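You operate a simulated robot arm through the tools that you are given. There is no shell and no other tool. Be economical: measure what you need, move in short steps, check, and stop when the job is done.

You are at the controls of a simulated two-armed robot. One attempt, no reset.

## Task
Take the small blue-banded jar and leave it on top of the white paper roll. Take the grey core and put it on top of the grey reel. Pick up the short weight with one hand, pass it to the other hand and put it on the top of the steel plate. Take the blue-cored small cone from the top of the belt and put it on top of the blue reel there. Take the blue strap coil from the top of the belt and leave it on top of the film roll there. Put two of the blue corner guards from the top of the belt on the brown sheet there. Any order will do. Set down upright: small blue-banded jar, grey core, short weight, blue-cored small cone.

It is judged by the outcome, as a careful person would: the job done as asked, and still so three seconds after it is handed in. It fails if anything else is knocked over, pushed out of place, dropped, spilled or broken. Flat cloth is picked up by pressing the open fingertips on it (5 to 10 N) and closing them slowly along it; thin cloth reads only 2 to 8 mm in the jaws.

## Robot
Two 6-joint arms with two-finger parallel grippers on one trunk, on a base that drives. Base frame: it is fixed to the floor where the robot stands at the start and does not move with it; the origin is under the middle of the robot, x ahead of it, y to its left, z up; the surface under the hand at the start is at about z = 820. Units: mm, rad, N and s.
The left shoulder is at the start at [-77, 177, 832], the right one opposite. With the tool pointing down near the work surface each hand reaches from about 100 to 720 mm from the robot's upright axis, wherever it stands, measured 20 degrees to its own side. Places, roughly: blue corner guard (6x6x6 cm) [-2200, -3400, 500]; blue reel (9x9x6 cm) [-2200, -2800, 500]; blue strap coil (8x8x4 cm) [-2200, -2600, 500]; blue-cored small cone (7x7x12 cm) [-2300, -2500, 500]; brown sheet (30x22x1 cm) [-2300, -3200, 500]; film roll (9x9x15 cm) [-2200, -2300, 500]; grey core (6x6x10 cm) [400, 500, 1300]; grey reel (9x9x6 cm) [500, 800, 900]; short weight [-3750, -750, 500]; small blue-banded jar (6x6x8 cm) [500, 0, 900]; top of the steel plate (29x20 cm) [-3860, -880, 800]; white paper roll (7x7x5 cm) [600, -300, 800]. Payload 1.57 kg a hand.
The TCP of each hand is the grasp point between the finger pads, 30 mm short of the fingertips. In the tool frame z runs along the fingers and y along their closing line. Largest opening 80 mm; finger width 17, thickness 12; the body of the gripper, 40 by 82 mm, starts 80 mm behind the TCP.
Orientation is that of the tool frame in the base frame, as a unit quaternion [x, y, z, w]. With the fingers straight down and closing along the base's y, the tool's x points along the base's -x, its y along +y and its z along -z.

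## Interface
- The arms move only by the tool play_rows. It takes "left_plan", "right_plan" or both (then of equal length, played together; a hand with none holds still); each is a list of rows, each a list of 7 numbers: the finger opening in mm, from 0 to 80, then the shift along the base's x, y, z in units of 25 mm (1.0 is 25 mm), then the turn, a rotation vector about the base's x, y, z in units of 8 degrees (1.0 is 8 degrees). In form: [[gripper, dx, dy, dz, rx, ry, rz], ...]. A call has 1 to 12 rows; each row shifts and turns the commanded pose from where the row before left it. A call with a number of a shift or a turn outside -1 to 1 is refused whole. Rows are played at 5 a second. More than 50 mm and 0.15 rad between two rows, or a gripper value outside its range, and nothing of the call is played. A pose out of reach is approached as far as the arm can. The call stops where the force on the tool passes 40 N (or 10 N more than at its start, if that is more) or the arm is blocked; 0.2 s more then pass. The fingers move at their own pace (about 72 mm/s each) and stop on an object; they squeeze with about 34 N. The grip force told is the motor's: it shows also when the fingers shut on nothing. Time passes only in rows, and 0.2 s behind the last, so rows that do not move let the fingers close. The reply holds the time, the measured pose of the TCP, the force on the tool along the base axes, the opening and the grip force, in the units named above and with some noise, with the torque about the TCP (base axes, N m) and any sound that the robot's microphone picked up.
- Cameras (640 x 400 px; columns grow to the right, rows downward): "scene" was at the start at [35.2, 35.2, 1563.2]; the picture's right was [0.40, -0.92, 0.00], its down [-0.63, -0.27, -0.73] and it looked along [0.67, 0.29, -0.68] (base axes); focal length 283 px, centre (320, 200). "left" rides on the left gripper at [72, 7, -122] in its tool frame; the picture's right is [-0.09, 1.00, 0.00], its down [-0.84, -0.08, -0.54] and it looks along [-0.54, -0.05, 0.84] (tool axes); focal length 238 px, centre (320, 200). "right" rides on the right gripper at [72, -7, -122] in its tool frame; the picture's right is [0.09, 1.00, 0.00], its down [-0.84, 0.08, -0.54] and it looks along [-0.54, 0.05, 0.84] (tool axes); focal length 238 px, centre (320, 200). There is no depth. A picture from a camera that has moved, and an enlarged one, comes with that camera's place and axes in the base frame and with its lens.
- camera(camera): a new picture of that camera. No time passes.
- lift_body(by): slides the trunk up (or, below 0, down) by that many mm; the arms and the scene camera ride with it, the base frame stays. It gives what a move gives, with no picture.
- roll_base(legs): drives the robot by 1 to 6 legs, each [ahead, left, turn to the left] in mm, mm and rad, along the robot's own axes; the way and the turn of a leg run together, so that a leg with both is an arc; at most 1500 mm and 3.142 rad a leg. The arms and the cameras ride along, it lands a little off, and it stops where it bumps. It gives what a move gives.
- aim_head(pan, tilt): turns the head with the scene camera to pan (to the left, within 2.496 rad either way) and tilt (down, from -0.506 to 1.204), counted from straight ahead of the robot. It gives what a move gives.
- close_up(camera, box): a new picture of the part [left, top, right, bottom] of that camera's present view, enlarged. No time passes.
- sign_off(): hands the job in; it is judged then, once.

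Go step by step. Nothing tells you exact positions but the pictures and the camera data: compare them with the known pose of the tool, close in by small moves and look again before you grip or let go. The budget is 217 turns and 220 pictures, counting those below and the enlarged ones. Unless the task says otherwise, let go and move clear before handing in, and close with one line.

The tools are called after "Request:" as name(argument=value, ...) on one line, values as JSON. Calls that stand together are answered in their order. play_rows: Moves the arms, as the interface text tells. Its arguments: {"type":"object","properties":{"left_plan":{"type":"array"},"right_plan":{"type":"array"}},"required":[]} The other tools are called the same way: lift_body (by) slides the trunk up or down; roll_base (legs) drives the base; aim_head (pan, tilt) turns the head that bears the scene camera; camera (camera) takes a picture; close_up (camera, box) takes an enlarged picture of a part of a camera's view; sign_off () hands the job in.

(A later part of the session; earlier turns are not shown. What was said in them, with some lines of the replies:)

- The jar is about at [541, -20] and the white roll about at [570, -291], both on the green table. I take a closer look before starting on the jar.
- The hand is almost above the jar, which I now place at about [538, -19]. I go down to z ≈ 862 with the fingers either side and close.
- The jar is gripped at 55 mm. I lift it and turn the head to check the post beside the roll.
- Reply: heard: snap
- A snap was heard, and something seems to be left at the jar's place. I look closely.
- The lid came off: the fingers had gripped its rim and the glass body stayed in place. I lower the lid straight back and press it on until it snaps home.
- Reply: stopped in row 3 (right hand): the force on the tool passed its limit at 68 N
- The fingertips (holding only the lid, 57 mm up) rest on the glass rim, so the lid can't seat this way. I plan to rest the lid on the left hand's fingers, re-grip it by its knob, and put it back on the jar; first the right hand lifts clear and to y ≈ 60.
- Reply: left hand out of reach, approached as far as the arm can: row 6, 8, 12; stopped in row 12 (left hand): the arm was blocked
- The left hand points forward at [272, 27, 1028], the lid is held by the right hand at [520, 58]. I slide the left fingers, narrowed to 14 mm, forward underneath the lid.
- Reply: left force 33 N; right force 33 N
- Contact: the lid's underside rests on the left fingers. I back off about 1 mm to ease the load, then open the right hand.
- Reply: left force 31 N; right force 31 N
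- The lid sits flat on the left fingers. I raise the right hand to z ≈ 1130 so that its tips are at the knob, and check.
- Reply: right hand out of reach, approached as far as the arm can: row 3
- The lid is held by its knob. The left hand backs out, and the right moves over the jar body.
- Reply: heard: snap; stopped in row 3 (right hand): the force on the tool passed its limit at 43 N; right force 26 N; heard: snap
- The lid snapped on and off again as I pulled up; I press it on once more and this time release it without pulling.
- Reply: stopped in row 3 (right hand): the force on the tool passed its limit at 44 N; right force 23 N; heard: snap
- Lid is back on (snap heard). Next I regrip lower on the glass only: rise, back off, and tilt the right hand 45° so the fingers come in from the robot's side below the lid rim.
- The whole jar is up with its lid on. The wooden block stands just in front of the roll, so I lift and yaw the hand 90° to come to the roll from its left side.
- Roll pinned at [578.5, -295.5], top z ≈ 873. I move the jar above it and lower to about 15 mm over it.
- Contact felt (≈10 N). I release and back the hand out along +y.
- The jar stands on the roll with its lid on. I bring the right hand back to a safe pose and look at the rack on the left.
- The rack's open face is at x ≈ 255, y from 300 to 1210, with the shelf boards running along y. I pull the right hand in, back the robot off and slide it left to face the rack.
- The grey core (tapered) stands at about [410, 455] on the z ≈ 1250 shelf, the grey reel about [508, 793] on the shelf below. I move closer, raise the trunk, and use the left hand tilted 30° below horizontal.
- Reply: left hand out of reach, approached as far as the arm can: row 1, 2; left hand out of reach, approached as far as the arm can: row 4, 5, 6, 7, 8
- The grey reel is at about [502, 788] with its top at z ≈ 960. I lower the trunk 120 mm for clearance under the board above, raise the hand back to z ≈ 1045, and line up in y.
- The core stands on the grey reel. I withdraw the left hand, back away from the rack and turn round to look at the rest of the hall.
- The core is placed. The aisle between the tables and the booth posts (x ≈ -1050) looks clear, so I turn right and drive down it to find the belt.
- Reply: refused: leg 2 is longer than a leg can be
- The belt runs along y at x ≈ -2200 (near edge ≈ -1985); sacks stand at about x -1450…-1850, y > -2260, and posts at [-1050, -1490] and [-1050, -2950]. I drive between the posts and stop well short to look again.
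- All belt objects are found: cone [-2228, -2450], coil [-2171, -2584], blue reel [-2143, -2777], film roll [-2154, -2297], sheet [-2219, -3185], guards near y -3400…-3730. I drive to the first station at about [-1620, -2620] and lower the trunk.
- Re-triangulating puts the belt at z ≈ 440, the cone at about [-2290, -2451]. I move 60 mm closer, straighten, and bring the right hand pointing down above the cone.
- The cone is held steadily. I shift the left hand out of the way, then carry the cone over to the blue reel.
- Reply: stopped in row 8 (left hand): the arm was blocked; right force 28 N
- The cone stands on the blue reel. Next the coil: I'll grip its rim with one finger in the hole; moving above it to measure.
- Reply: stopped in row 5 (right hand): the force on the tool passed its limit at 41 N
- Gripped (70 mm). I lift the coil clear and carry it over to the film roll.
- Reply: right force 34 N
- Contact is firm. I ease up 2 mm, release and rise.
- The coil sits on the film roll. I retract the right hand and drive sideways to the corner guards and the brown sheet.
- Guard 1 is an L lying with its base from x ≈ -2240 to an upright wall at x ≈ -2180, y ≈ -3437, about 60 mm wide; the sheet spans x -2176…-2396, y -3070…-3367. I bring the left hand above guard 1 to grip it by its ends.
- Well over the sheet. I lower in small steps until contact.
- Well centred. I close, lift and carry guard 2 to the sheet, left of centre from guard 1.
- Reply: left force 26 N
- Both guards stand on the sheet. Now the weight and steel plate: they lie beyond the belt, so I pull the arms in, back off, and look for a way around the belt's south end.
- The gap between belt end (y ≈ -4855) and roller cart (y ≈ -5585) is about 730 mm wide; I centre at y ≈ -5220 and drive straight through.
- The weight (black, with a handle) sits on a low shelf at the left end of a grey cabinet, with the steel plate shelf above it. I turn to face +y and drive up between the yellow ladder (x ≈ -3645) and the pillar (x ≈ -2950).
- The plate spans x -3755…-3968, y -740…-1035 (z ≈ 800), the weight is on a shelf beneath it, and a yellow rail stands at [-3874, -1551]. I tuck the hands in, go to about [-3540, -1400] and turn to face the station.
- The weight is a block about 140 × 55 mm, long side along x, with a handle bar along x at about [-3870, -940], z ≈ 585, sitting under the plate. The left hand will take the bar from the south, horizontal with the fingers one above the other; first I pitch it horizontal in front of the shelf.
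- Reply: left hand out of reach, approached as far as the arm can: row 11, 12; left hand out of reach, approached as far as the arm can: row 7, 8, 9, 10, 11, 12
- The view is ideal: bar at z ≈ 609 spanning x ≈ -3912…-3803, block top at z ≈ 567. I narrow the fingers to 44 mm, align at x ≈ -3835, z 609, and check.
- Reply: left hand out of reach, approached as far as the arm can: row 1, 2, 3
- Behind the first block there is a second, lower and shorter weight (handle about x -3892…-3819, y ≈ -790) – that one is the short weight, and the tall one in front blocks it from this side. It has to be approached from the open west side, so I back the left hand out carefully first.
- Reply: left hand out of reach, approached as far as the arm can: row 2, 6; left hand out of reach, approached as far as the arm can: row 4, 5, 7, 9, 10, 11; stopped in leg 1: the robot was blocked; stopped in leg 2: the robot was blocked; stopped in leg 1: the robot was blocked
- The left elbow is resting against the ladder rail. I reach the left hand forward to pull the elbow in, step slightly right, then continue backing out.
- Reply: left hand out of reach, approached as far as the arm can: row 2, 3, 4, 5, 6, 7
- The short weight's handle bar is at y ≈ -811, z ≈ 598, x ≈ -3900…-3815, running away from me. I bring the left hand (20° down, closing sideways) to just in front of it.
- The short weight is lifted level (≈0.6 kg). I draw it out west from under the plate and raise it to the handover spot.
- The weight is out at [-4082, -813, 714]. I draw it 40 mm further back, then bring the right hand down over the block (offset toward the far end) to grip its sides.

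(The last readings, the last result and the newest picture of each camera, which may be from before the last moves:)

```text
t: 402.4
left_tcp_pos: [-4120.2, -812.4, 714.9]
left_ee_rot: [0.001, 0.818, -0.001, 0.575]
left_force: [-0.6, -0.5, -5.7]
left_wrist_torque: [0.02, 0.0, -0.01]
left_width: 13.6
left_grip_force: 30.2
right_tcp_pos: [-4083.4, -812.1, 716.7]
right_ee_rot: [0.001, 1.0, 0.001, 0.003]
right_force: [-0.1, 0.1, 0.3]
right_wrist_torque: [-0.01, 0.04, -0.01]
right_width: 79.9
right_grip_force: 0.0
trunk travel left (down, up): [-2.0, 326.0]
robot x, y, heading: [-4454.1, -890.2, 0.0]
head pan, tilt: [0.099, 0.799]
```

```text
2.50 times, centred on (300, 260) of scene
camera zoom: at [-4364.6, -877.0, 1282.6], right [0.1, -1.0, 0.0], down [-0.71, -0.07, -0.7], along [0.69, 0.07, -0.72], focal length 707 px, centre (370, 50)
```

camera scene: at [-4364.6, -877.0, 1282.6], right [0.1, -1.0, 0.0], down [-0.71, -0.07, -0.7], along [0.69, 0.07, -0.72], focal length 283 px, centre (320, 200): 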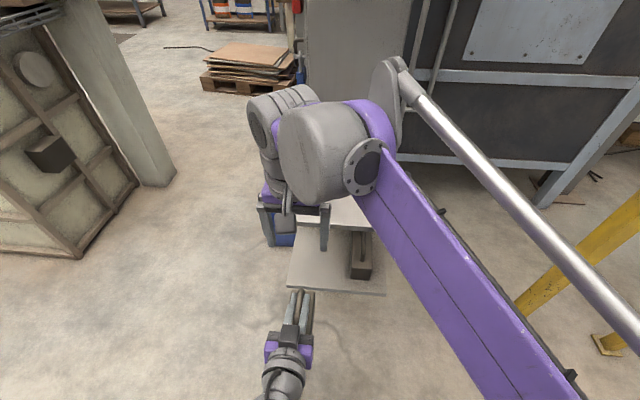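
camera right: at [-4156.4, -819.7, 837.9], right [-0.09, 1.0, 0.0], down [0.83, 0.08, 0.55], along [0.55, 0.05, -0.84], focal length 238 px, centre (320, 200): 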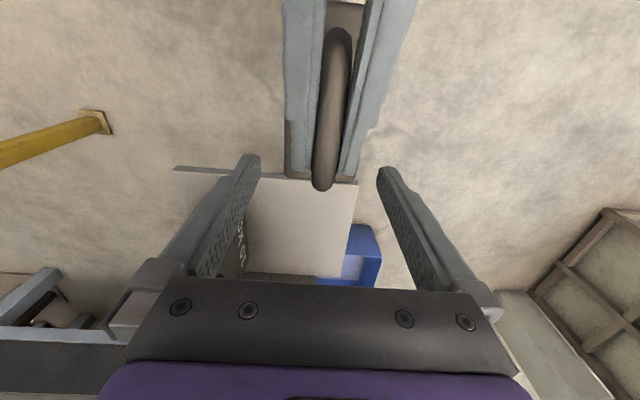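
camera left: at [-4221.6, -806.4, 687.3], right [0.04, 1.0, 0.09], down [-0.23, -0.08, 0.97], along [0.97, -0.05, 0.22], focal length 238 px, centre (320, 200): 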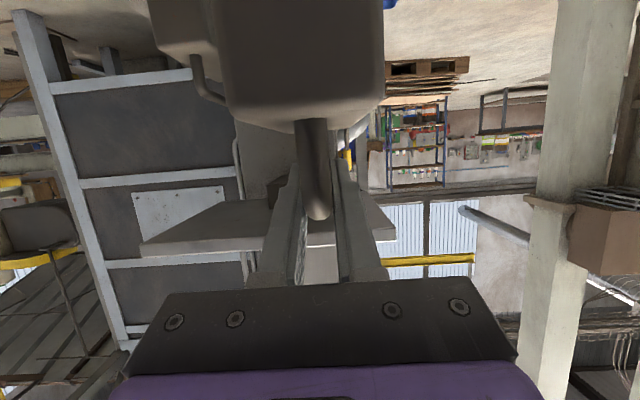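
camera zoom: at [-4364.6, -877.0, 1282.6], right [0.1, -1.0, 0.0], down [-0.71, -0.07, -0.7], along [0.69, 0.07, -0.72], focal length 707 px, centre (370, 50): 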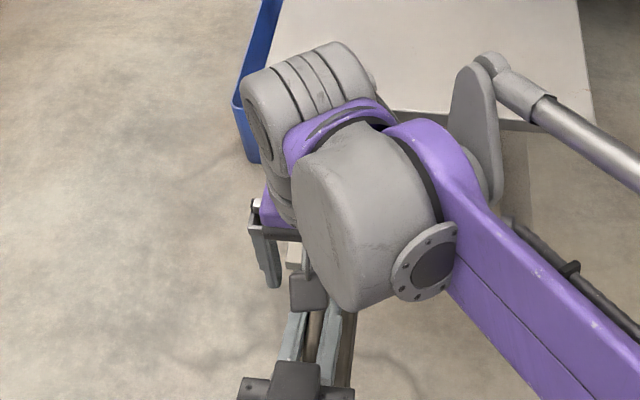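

Request:
play_rows(right_plan=[[80, -0.2, 0, -0.6, 0, 0, 0], [80, 0, 0, -0.6, 0, 0, 0], [80, 0, 0, -0.6, 0, 0, 0], [80, 0, 0, 0, 0, 0, 0]])

Request:
camera(camera="right")

```text
t: 403.4
left_tcp_pos: [-4120.5, -812.1, 714.5]
left_ee_rot: [0.002, 0.819, -0.002, 0.574]
left_force: [0.2, 0.2, -6.0]
left_wrist_torque: [0.01, 0.0, -0.01]
left_width: 13.8
left_grip_force: 30.3
right_tcp_pos: [-4089.7, -812.5, 671.7]
right_ee_rot: [0.0, 1.0, 0.001, 0.004]
right_force: [-0.1, 0.8, -0.1]
right_wrist_torque: [-0.01, 0.04, 0.0]
right_width: 80.0
right_grip_force: 0.0
trunk travel left (down, up): [-2.0, 326.0]
robot x, y, heading: [-4455.0, -889.2, -0.003]
head pan, tilt: [0.099, 0.799]
```

```text
30 pictures are left
camera right: at [-4161.9, -818.8, 793.4], right [-0.09, 1.0, 0.0], down [0.83, 0.08, 0.55], along [0.55, 0.05, -0.84], focal length 238 px, centre (320, 200)
```

right: 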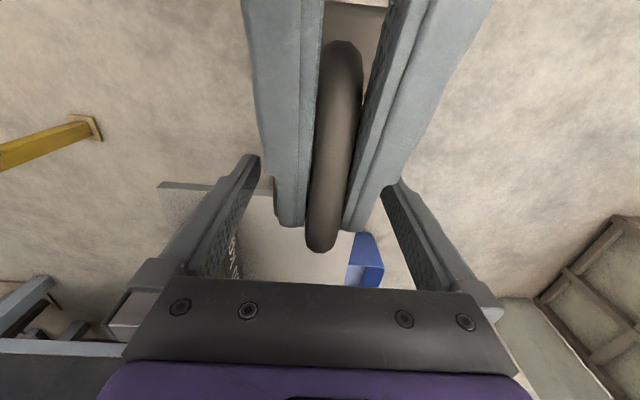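

Request:
play_rows(right_plan=[[80, 0, 0.1, 0, 0, 0, 0], [65, 0, 0, 0, 0, 0, 0], [50, 0, 0, 0, 0, 0, 0], [0, 0, 0, 0, 0, 0, 0], [0, 0, 0, 0, 0, 0, 0], [0, 0, 0, 0, 0, 0, 0]])

```text
t: 404.8
left_tcp_pos: [-4121.5, -810.9, 713.8]
left_ee_rot: [0.001, 0.818, -0.001, 0.575]
left_force: [0.0, 20.2, 3.6]
left_wrist_torque: [0.0, -0.22, 0.29]
left_width: 13.7
left_grip_force: 30.4
right_tcp_pos: [-4090.4, -811.3, 672.7]
right_ee_rot: [0.0, 1.0, 0.0, 0.003]
right_force: [-0.1, -21.0, -4.2]
right_wrist_torque: [0.88, -0.07, 0.37]
right_width: 55.9
right_grip_force: 33.5
trunk travel left (down, up): [-2.0, 326.0]
robot x, y, heading: [-4451.4, -891.4, 0.002]
head pan, tilt: [0.099, 0.799]
```

Request:
play_rows(right_plan=[[0, 0, -0.05, 0, 0, 0, 0], [0, 0, 0, 0, 0, 0, 0]])

Request:
play_rows(left_plan=[[30, 0, 0, 0, 0, 0, 0], [40, 0, 0, 0, 0, 0, 0], [40, 0, 0, 0, 0, 0, 0]])

Request:
camera(camera="right")

```text
t: 405.4
left_tcp_pos: [-4121.9, -811.5, 713.3]
left_ee_rot: [0.0, 0.818, -0.001, 0.575]
left_force: [9.9, 15.5, -10.4]
left_wrist_torque: [-0.01, 0.19, 0.84]
left_width: 13.9
left_grip_force: 30.4
right_tcp_pos: [-4088.7, -811.3, 671.7]
right_ee_rot: [0.0, 1.0, 0.001, 0.002]
right_force: [-8.1, -15.3, 4.7]
right_wrist_torque: [0.69, -0.41, -0.38]
right_width: 55.9
right_grip_force: 34.3
trunk travel left (down, up): [-2.0, 326.0]
robot x, y, heading: [-4449.1, -887.3, -0.001]
head pan, tilt: [0.099, 0.799]
```

```text
t: 406.2
left_tcp_pos: [-4121.1, -811.6, 713.8]
left_ee_rot: [0.0, 0.818, 0.0, 0.575]
left_force: [-2.7, 8.5, 4.2]
left_wrist_torque: [-0.03, -0.12, 0.21]
left_width: 32.7
left_grip_force: 0.0
right_tcp_pos: [-4089.2, -812.0, 671.8]
right_ee_rot: [-0.001, 1.0, -0.001, 0.003]
right_force: [2.0, -8.6, -4.0]
right_wrist_torque: [0.4, -0.14, 0.09]
right_width: 56.0
right_grip_force: 34.3
trunk travel left (down, up): [-2.0, 326.0]
robot x, y, heading: [-4454.4, -887.2, -0.004]
head pan, tilt: [0.099, 0.799]
```

```text
29 pictures are left
camera right: at [-4161.8, -818.3, 793.0], right [-0.09, 1.0, 0.0], down [0.83, 0.08, 0.55], along [0.55, 0.05, -0.84], focal length 238 px, centre (320, 200)
```

right: 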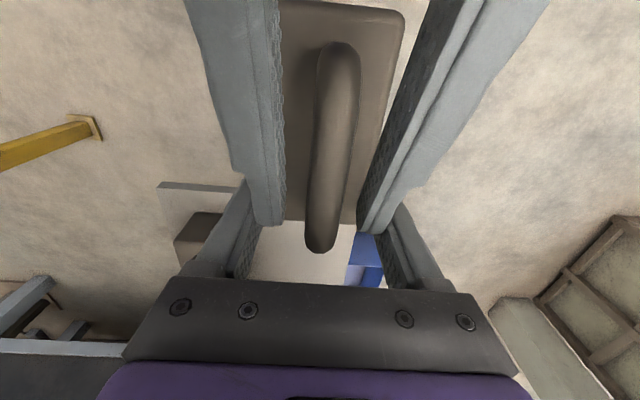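

Request:
play_rows(left_plan=[[25, 0, 0, 0, 0, 0, 0], [25, 0, 0, 0, 0, 0, 0], [25, -0.5, 0, 0, 0, 0, 0], [25, -0.5, 0, 0, 0, 0, 0], [25, -1, 0, 0, 0, 0, 0], [25, -1, 0, 0.2, 0, 0, 0], [25, -0.8, 0.5, 0.2, 0, 0, 0], [25, -0.2, 1, 0, 0, 0, 0], [25, 0, 1, 0, 0, 0, 0], [25, 0, 1, 0, 0, 0, 0]])

Request:
camera(camera="right")

Request:
camera(camera="scene")

```text
t: 408.3
left_tcp_pos: [-4180.5, -785.9, 713.0]
left_ee_rot: [0.003, 0.818, -0.004, 0.575]
left_force: [-1.6, -1.0, -0.2]
left_wrist_torque: [0.01, 0.03, -0.06]
left_width: 25.7
left_grip_force: 0.9
left hand out of reach, approached as far as the arm can: row 7, 8, 9, 10
right_tcp_pos: [-4086.9, -811.2, 670.8]
right_ee_rot: [0.002, 1.0, 0.001, 0.009]
right_force: [2.2, 1.1, -0.4]
right_wrist_torque: [-0.06, -0.06, -0.09]
right_width: 56.3
right_grip_force: 34.5
trunk travel left (down, up): [-2.0, 326.0]
robot x, y, heading: [-4453.6, -887.0, -0.001]
head pan, tilt: [0.099, 0.799]
stopped in row 10 (right hand): the force on the tool passed its limit at 58 N (the readings are from after the stop); the commanded pose is now the measured one
```

```text
28 pictures are left
camera right: at [-4159.7, -817.6, 791.8], right [-0.09, 1.0, 0.0], down [0.83, 0.07, 0.56], along [0.55, 0.05, -0.83], focal length 238 px, centre (320, 200)
```

right: 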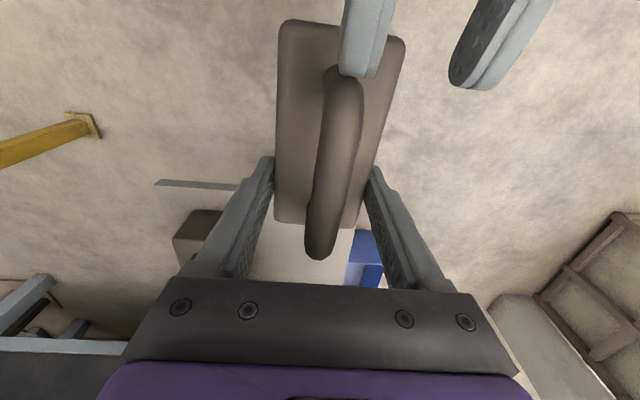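

```text
27 pictures are left
camera scene: at [-4364.6, -876.9, 1282.6], right [0.1, -1.0, 0.0], down [-0.71, -0.07, -0.7], along [0.69, 0.07, -0.72], focal length 283 px, centre (320, 200)
```

scene: 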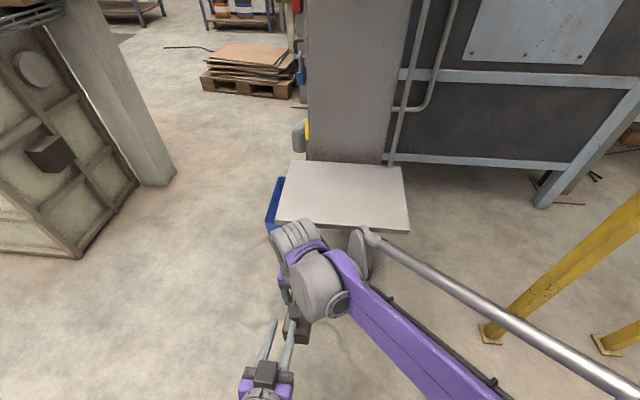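

The right hand now holds the weight alone. I move it east clear of the left fingertips, then raise the trunk and hand above the plate.

Request:
play_rows(right_plan=[[0, 0.5, 0, 0, 0, 0, 0], [0, 0.8, 0, 0, 0, 0, 0], [0, 0.8, 0, 0, 0, 0, 0], [0, 0, 0, 0.5, 0, 0, 0], [0, 0, 0, 0, 0, 0, 0]])

Request:
lift_body(by=170)

Request:
play_rows(right_plan=[[0, 0, 0, 1, 0, 0, 0], [0, 0, 0, 1, 0, 0, 0], [0, 0, 0, 0, 0, 0, 0]])

Request:
camera(camera="right")

Request:
camera(camera="scene")

```text
t: 409.5
left_tcp_pos: [-4179.8, -786.1, 713.4]
left_ee_rot: [0.004, 0.818, -0.004, 0.576]
left_force: [-0.4, -0.2, 1.0]
left_wrist_torque: [0.01, -0.01, -0.02]
left_width: 25.0
left_grip_force: 0.1
right_tcp_pos: [-4034.5, -812.3, 684.8]
right_ee_rot: [0.002, 1.0, 0.002, 0.008]
right_force: [0.2, 0.3, -5.7]
right_wrist_torque: [-0.01, -0.15, 0.0]
right_width: 55.8
right_grip_force: 34.2
trunk travel left (down, up): [-2.0, 326.0]
robot x, y, heading: [-4457.8, -889.8, -0.002]
head pan, tilt: [0.099, 0.799]
```

```text
t: 411.4
left_tcp_pos: [-4180.3, -785.6, 882.8]
left_ee_rot: [0.004, 0.818, -0.005, 0.576]
left_force: [0.0, 0.3, -0.1]
left_wrist_torque: [0.0, -0.04, -0.01]
left_width: 25.1
left_grip_force: 0.0
right_tcp_pos: [-4034.0, -810.6, 854.7]
right_ee_rot: [0.001, 1.0, 0.002, 0.008]
right_force: [0.4, 0.3, -5.5]
right_wrist_torque: [0.0, -0.14, -0.01]
right_width: 56.2
right_grip_force: 33.7
trunk travel left (down, up): [-172.0, 156.0]
robot x, y, heading: [-4454.8, -884.7, 0.001]
head pan, tilt: [0.099, 0.799]
```

```text
t: 412.2
left_tcp_pos: [-4181.1, -785.7, 882.7]
left_ee_rot: [0.004, 0.818, -0.005, 0.576]
left_force: [-0.4, -0.5, -0.1]
left_wrist_torque: [-0.04, 0.01, 0.0]
left_width: 25.0
left_grip_force: 0.1
right_tcp_pos: [-4034.0, -810.5, 903.1]
right_ee_rot: [0.002, 1.0, 0.001, 0.008]
right_force: [0.8, 0.4, -5.0]
right_wrist_torque: [-0.01, -0.1, 0.0]
right_width: 56.1
right_grip_force: 33.9
trunk travel left (down, up): [-172.0, 156.0]
robot x, y, heading: [-4457.3, -887.7, -0.001]
head pan, tilt: [0.099, 0.799]
```

```text
26 pictures are left
camera right: at [-4107.6, -817.0, 1024.0], right [-0.09, 1.0, 0.0], down [0.83, 0.07, 0.56], along [0.55, 0.05, -0.83], focal length 238 px, centre (320, 200)
```

right: 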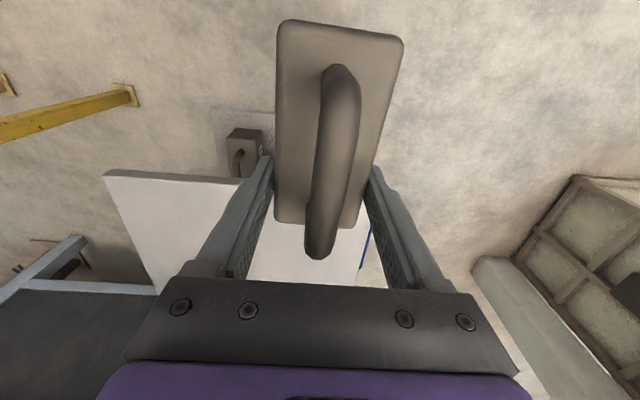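

```text
25 pictures are left
camera scene: at [-4409.7, -876.9, 1455.9], right [0.1, -1.0, 0.0], down [-0.71, -0.07, -0.7], along [0.69, 0.07, -0.72], focal length 283 px, centre (320, 200)
```

scene: 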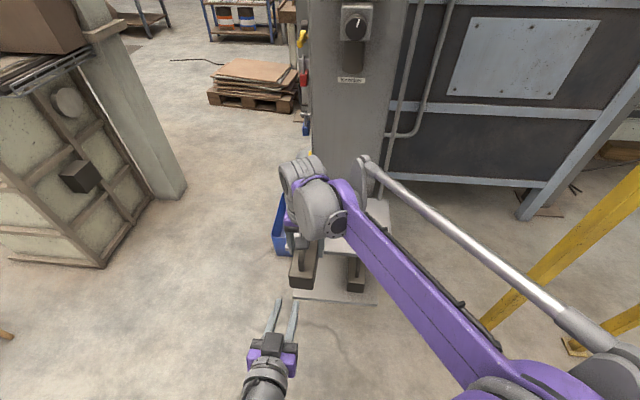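

Request:
play_rows(right_plan=[[0, 1, -0.35, 0, 0, 0, 0], [0, 1, -0.35, 0, 0, 0, 0], [0, 1, -0.35, 0, 0, 0, 0], [0, 1, -0.35, 0, 0, 0, 0], [0, 1, -0.35, 0, 0, 0, 0], [0, 1, -0.35, 0, 0, 0, 0], [0, 0.95, -0.35, 0, 0, 0, 0], [0, 0, 0, 0, 0, 0, 0]])

Request:
camera(camera="right")

Request:
camera(camera="scene")

```text
t: 414.0
left_tcp_pos: [-4181.2, -786.2, 882.0]
left_ee_rot: [0.005, 0.817, -0.006, 0.576]
left_force: [-0.1, -0.8, 0.5]
left_wrist_torque: [-0.02, 0.03, -0.01]
left_width: 25.0
left_grip_force: 0.1
right_tcp_pos: [-3858.1, -873.7, 902.4]
right_ee_rot: [0.002, 1.0, 0.001, 0.008]
right_force: [0.0, 0.3, -5.7]
right_wrist_torque: [-0.02, -0.16, 0.03]
right_width: 56.2
right_grip_force: 34.1
trunk travel left (down, up): [-172.0, 156.0]
robot x, y, heading: [-4451.7, -888.1, -0.004]
head pan, tilt: [0.099, 0.799]
```

```text
24 pictures are left
camera right: at [-3932.1, -879.8, 1023.6], right [-0.09, 1.0, 0.0], down [0.83, 0.07, 0.56], along [0.55, 0.05, -0.83], focal length 238 px, centre (320, 200)
```

right: 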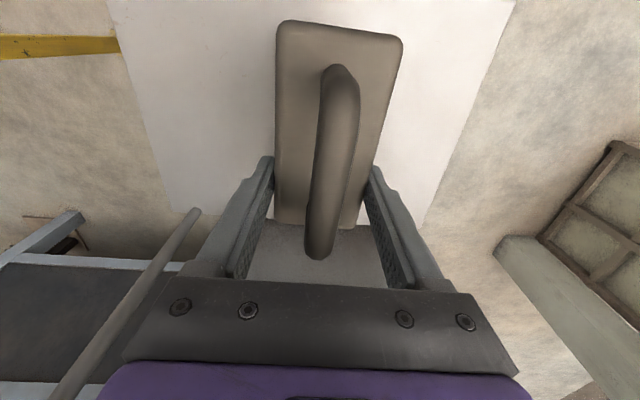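

```text
23 pictures are left
camera scene: at [-4410.3, -876.9, 1455.9], right [0.1, -1.0, 0.0], down [-0.71, -0.07, -0.7], along [0.69, 0.07, -0.72], focal length 283 px, centre (320, 200)
```

scene: 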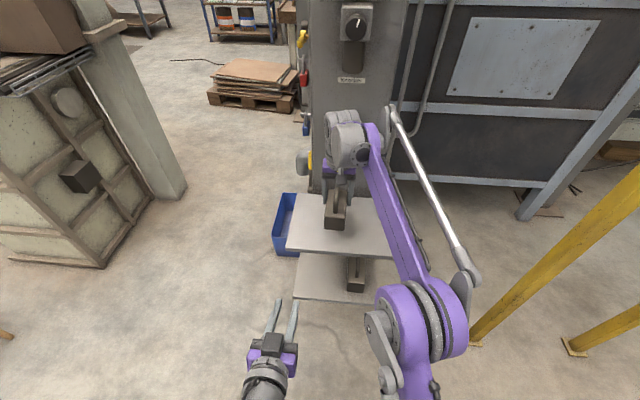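

Request:
play_rows(right_plan=[[0, 0, 0, -0.9, 0, 0, 0], [0, 0, 0, -0.8, 0, 0, 0], [0, 0, 0, -0.2, 0, 0, 0], [0, 0, 0, 0, 0, 0, 0]])

Request:
play_rows(right_plan=[[0, 0, 0, -0.12, 0, 0, 0], [0, 0, 0, 0, 0, 0, 0]])

Request:
play_rows(right_plan=[[0, 0, 0, -0.1, 0, 0, 0], [0, 0, 0, 0, 0, 0, 0]])

Request:
close_up(camera="scene", box=[270, 150, 420, 270])

```text
t: 415.0
left_tcp_pos: [-4179.9, -785.7, 882.2]
left_ee_rot: [0.005, 0.818, -0.005, 0.575]
left_force: [0.1, -0.9, 1.1]
left_wrist_torque: [0.0, 0.03, 0.02]
left_width: 25.0
left_grip_force: 0.0
right_tcp_pos: [-3860.0, -873.5, 855.4]
right_ee_rot: [0.001, 1.0, 0.001, 0.008]
right_force: [0.2, -0.1, -6.9]
right_wrist_torque: [-0.04, -0.15, 0.02]
right_width: 56.1
right_grip_force: 33.8
trunk travel left (down, up): [-172.0, 156.0]
robot x, y, heading: [-4455.4, -885.4, 0.002]
head pan, tilt: [0.099, 0.799]
```

```text
t: 415.6
left_tcp_pos: [-4181.7, -786.1, 882.4]
left_ee_rot: [0.004, 0.818, -0.005, 0.576]
left_force: [0.1, 0.6, 0.1]
left_wrist_torque: [0.01, -0.01, 0.02]
left_width: 25.0
left_grip_force: 0.1
right_tcp_pos: [-3859.9, -873.5, 854.1]
right_ee_rot: [0.001, 1.0, 0.002, 0.009]
right_force: [4.1, -2.2, 12.9]
right_wrist_torque: [-0.53, -0.91, -0.03]
right_width: 55.6
right_grip_force: 34.0
trunk travel left (down, up): [-172.0, 156.0]
robot x, y, heading: [-4454.0, -886.2, 0.0]
head pan, tilt: [0.099, 0.799]
```

```text
t: 416.2
left_tcp_pos: [-4183.1, -786.6, 883.7]
left_ee_rot: [0.004, 0.817, -0.004, 0.576]
left_force: [0.0, 0.8, -0.4]
left_wrist_torque: [-0.03, 0.0, 0.01]
left_width: 24.9
left_grip_force: 0.1
right_tcp_pos: [-3862.1, -873.2, 852.2]
right_ee_rot: [0.001, 1.0, 0.001, 0.008]
right_force: [6.1, -3.1, 34.9]
right_wrist_torque: [-0.44, -0.07, -0.49]
right_width: 55.8
right_grip_force: 34.3
trunk travel left (down, up): [-172.0, 156.0]
robot x, y, heading: [-4452.3, -886.6, -0.003]
head pan, tilt: [0.099, 0.799]
```

```text
3.33 times, centred on (345, 210) of scene
camera zoom: at [-4412.8, -877.5, 1456.1], right [0.1, -1.0, 0.0], down [-0.71, -0.07, -0.7], along [0.7, 0.07, -0.72], focal length 942 px, centre (237, 167)
```

zoom: 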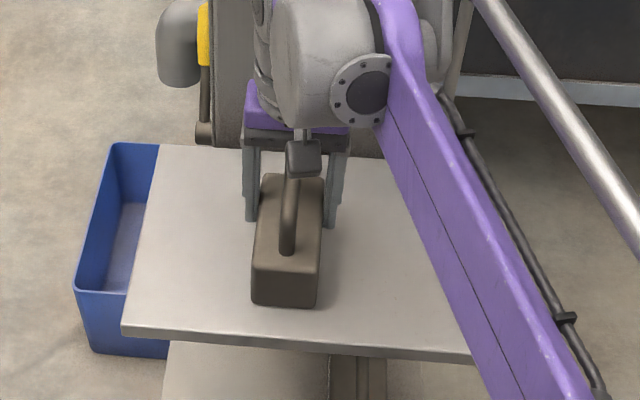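

The weight sits flat on the plate. I ease, release and rise straight up.

Request:
play_rows(right_plan=[[0, 0, 0, 0.06, 0, 0, 0], [65, 0, 0, 0, 0, 0, 0], [78, 0, 0, 0, 0, 0, 0], [78, 0, 0, 0.5, 0, 0, 0], [78, 0, 0, 1, 0, 0, 0], [78, 0, 0, 1, 0, 0, 0], [78, 0, 0, 1, 0, 0, 0], [78, 0, 0, 1, 0, 0, 0], [78, -1, -0.5, 0.5, 0, 0, 0], [78, -1, -0.5, 0, 0, 0, 0], [78, -1, -0.5, 0, 0, 0, 0], [78, -1, -0.5, 0, 0, 0, 0]])

Request:
play_rows(right_plan=[[60, -1, -0.3, 0, 0, 0, 0], [60, -1, -0.3, 0, 0, 0, 0], [60, -1, -0.3, 0, 0, 0, 0]])

Request:
camera(camera="scene")

```text
t: 418.8
left_tcp_pos: [-4182.3, -785.8, 883.3]
left_ee_rot: [0.004, 0.818, -0.004, 0.575]
left_force: [0.0, -0.5, 0.0]
left_wrist_torque: [0.02, -0.01, -0.03]
left_width: 25.2
left_grip_force: 0.1
right_tcp_pos: [-3970.9, -924.1, 973.2]
right_ee_rot: [0.0, 1.0, 0.002, 0.008]
right_force: [-0.4, 0.8, -0.3]
right_wrist_torque: [-0.03, -0.03, 0.02]
right_width: 78.1
right_grip_force: 0.0
right hand out of reach, approached as far as the arm can: row 8
trunk travel left (down, up): [-172.0, 156.0]
robot x, y, heading: [-4452.7, -887.0, -0.004]
head pan, tilt: [0.099, 0.799]
```

```text
t: 419.6
left_tcp_pos: [-4181.0, -785.5, 882.4]
left_ee_rot: [0.004, 0.818, -0.004, 0.576]
left_force: [-0.5, 0.3, 0.6]
left_wrist_torque: [0.0, -0.01, -0.02]
left_width: 24.9
left_grip_force: 0.1
right_tcp_pos: [-4044.1, -948.5, 977.4]
right_ee_rot: [0.002, 1.0, 0.002, 0.007]
right_force: [-0.3, 0.5, -0.4]
right_wrist_torque: [0.0, -0.02, -0.01]
right_width: 59.9
right_grip_force: 0.0
trunk travel left (down, up): [-172.0, 156.0]
robot x, y, heading: [-4455.8, -884.7, -0.001]
head pan, tilt: [0.099, 0.799]
```

```text
21 pictures are left
camera scene: at [-4411.2, -877.2, 1455.9], right [0.1, -1.0, 0.0], down [-0.71, -0.07, -0.7], along [0.69, 0.07, -0.72], focal length 283 px, centre (320, 200)
```

scene: 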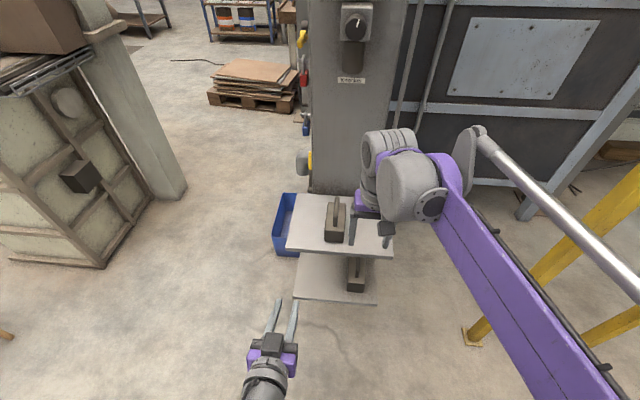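

The short weight stands on the steel plate, and the tall weight has not moved. Everything asked is placed and both hands are clear, so I hand in.

Request:
sign_off()

```text
The job is handed in.
```

All six placements are done and the job is handed in. The jar's lid came off when I first lifted it; I pressed it back on until it snapped before moving the jar to the paper roll.
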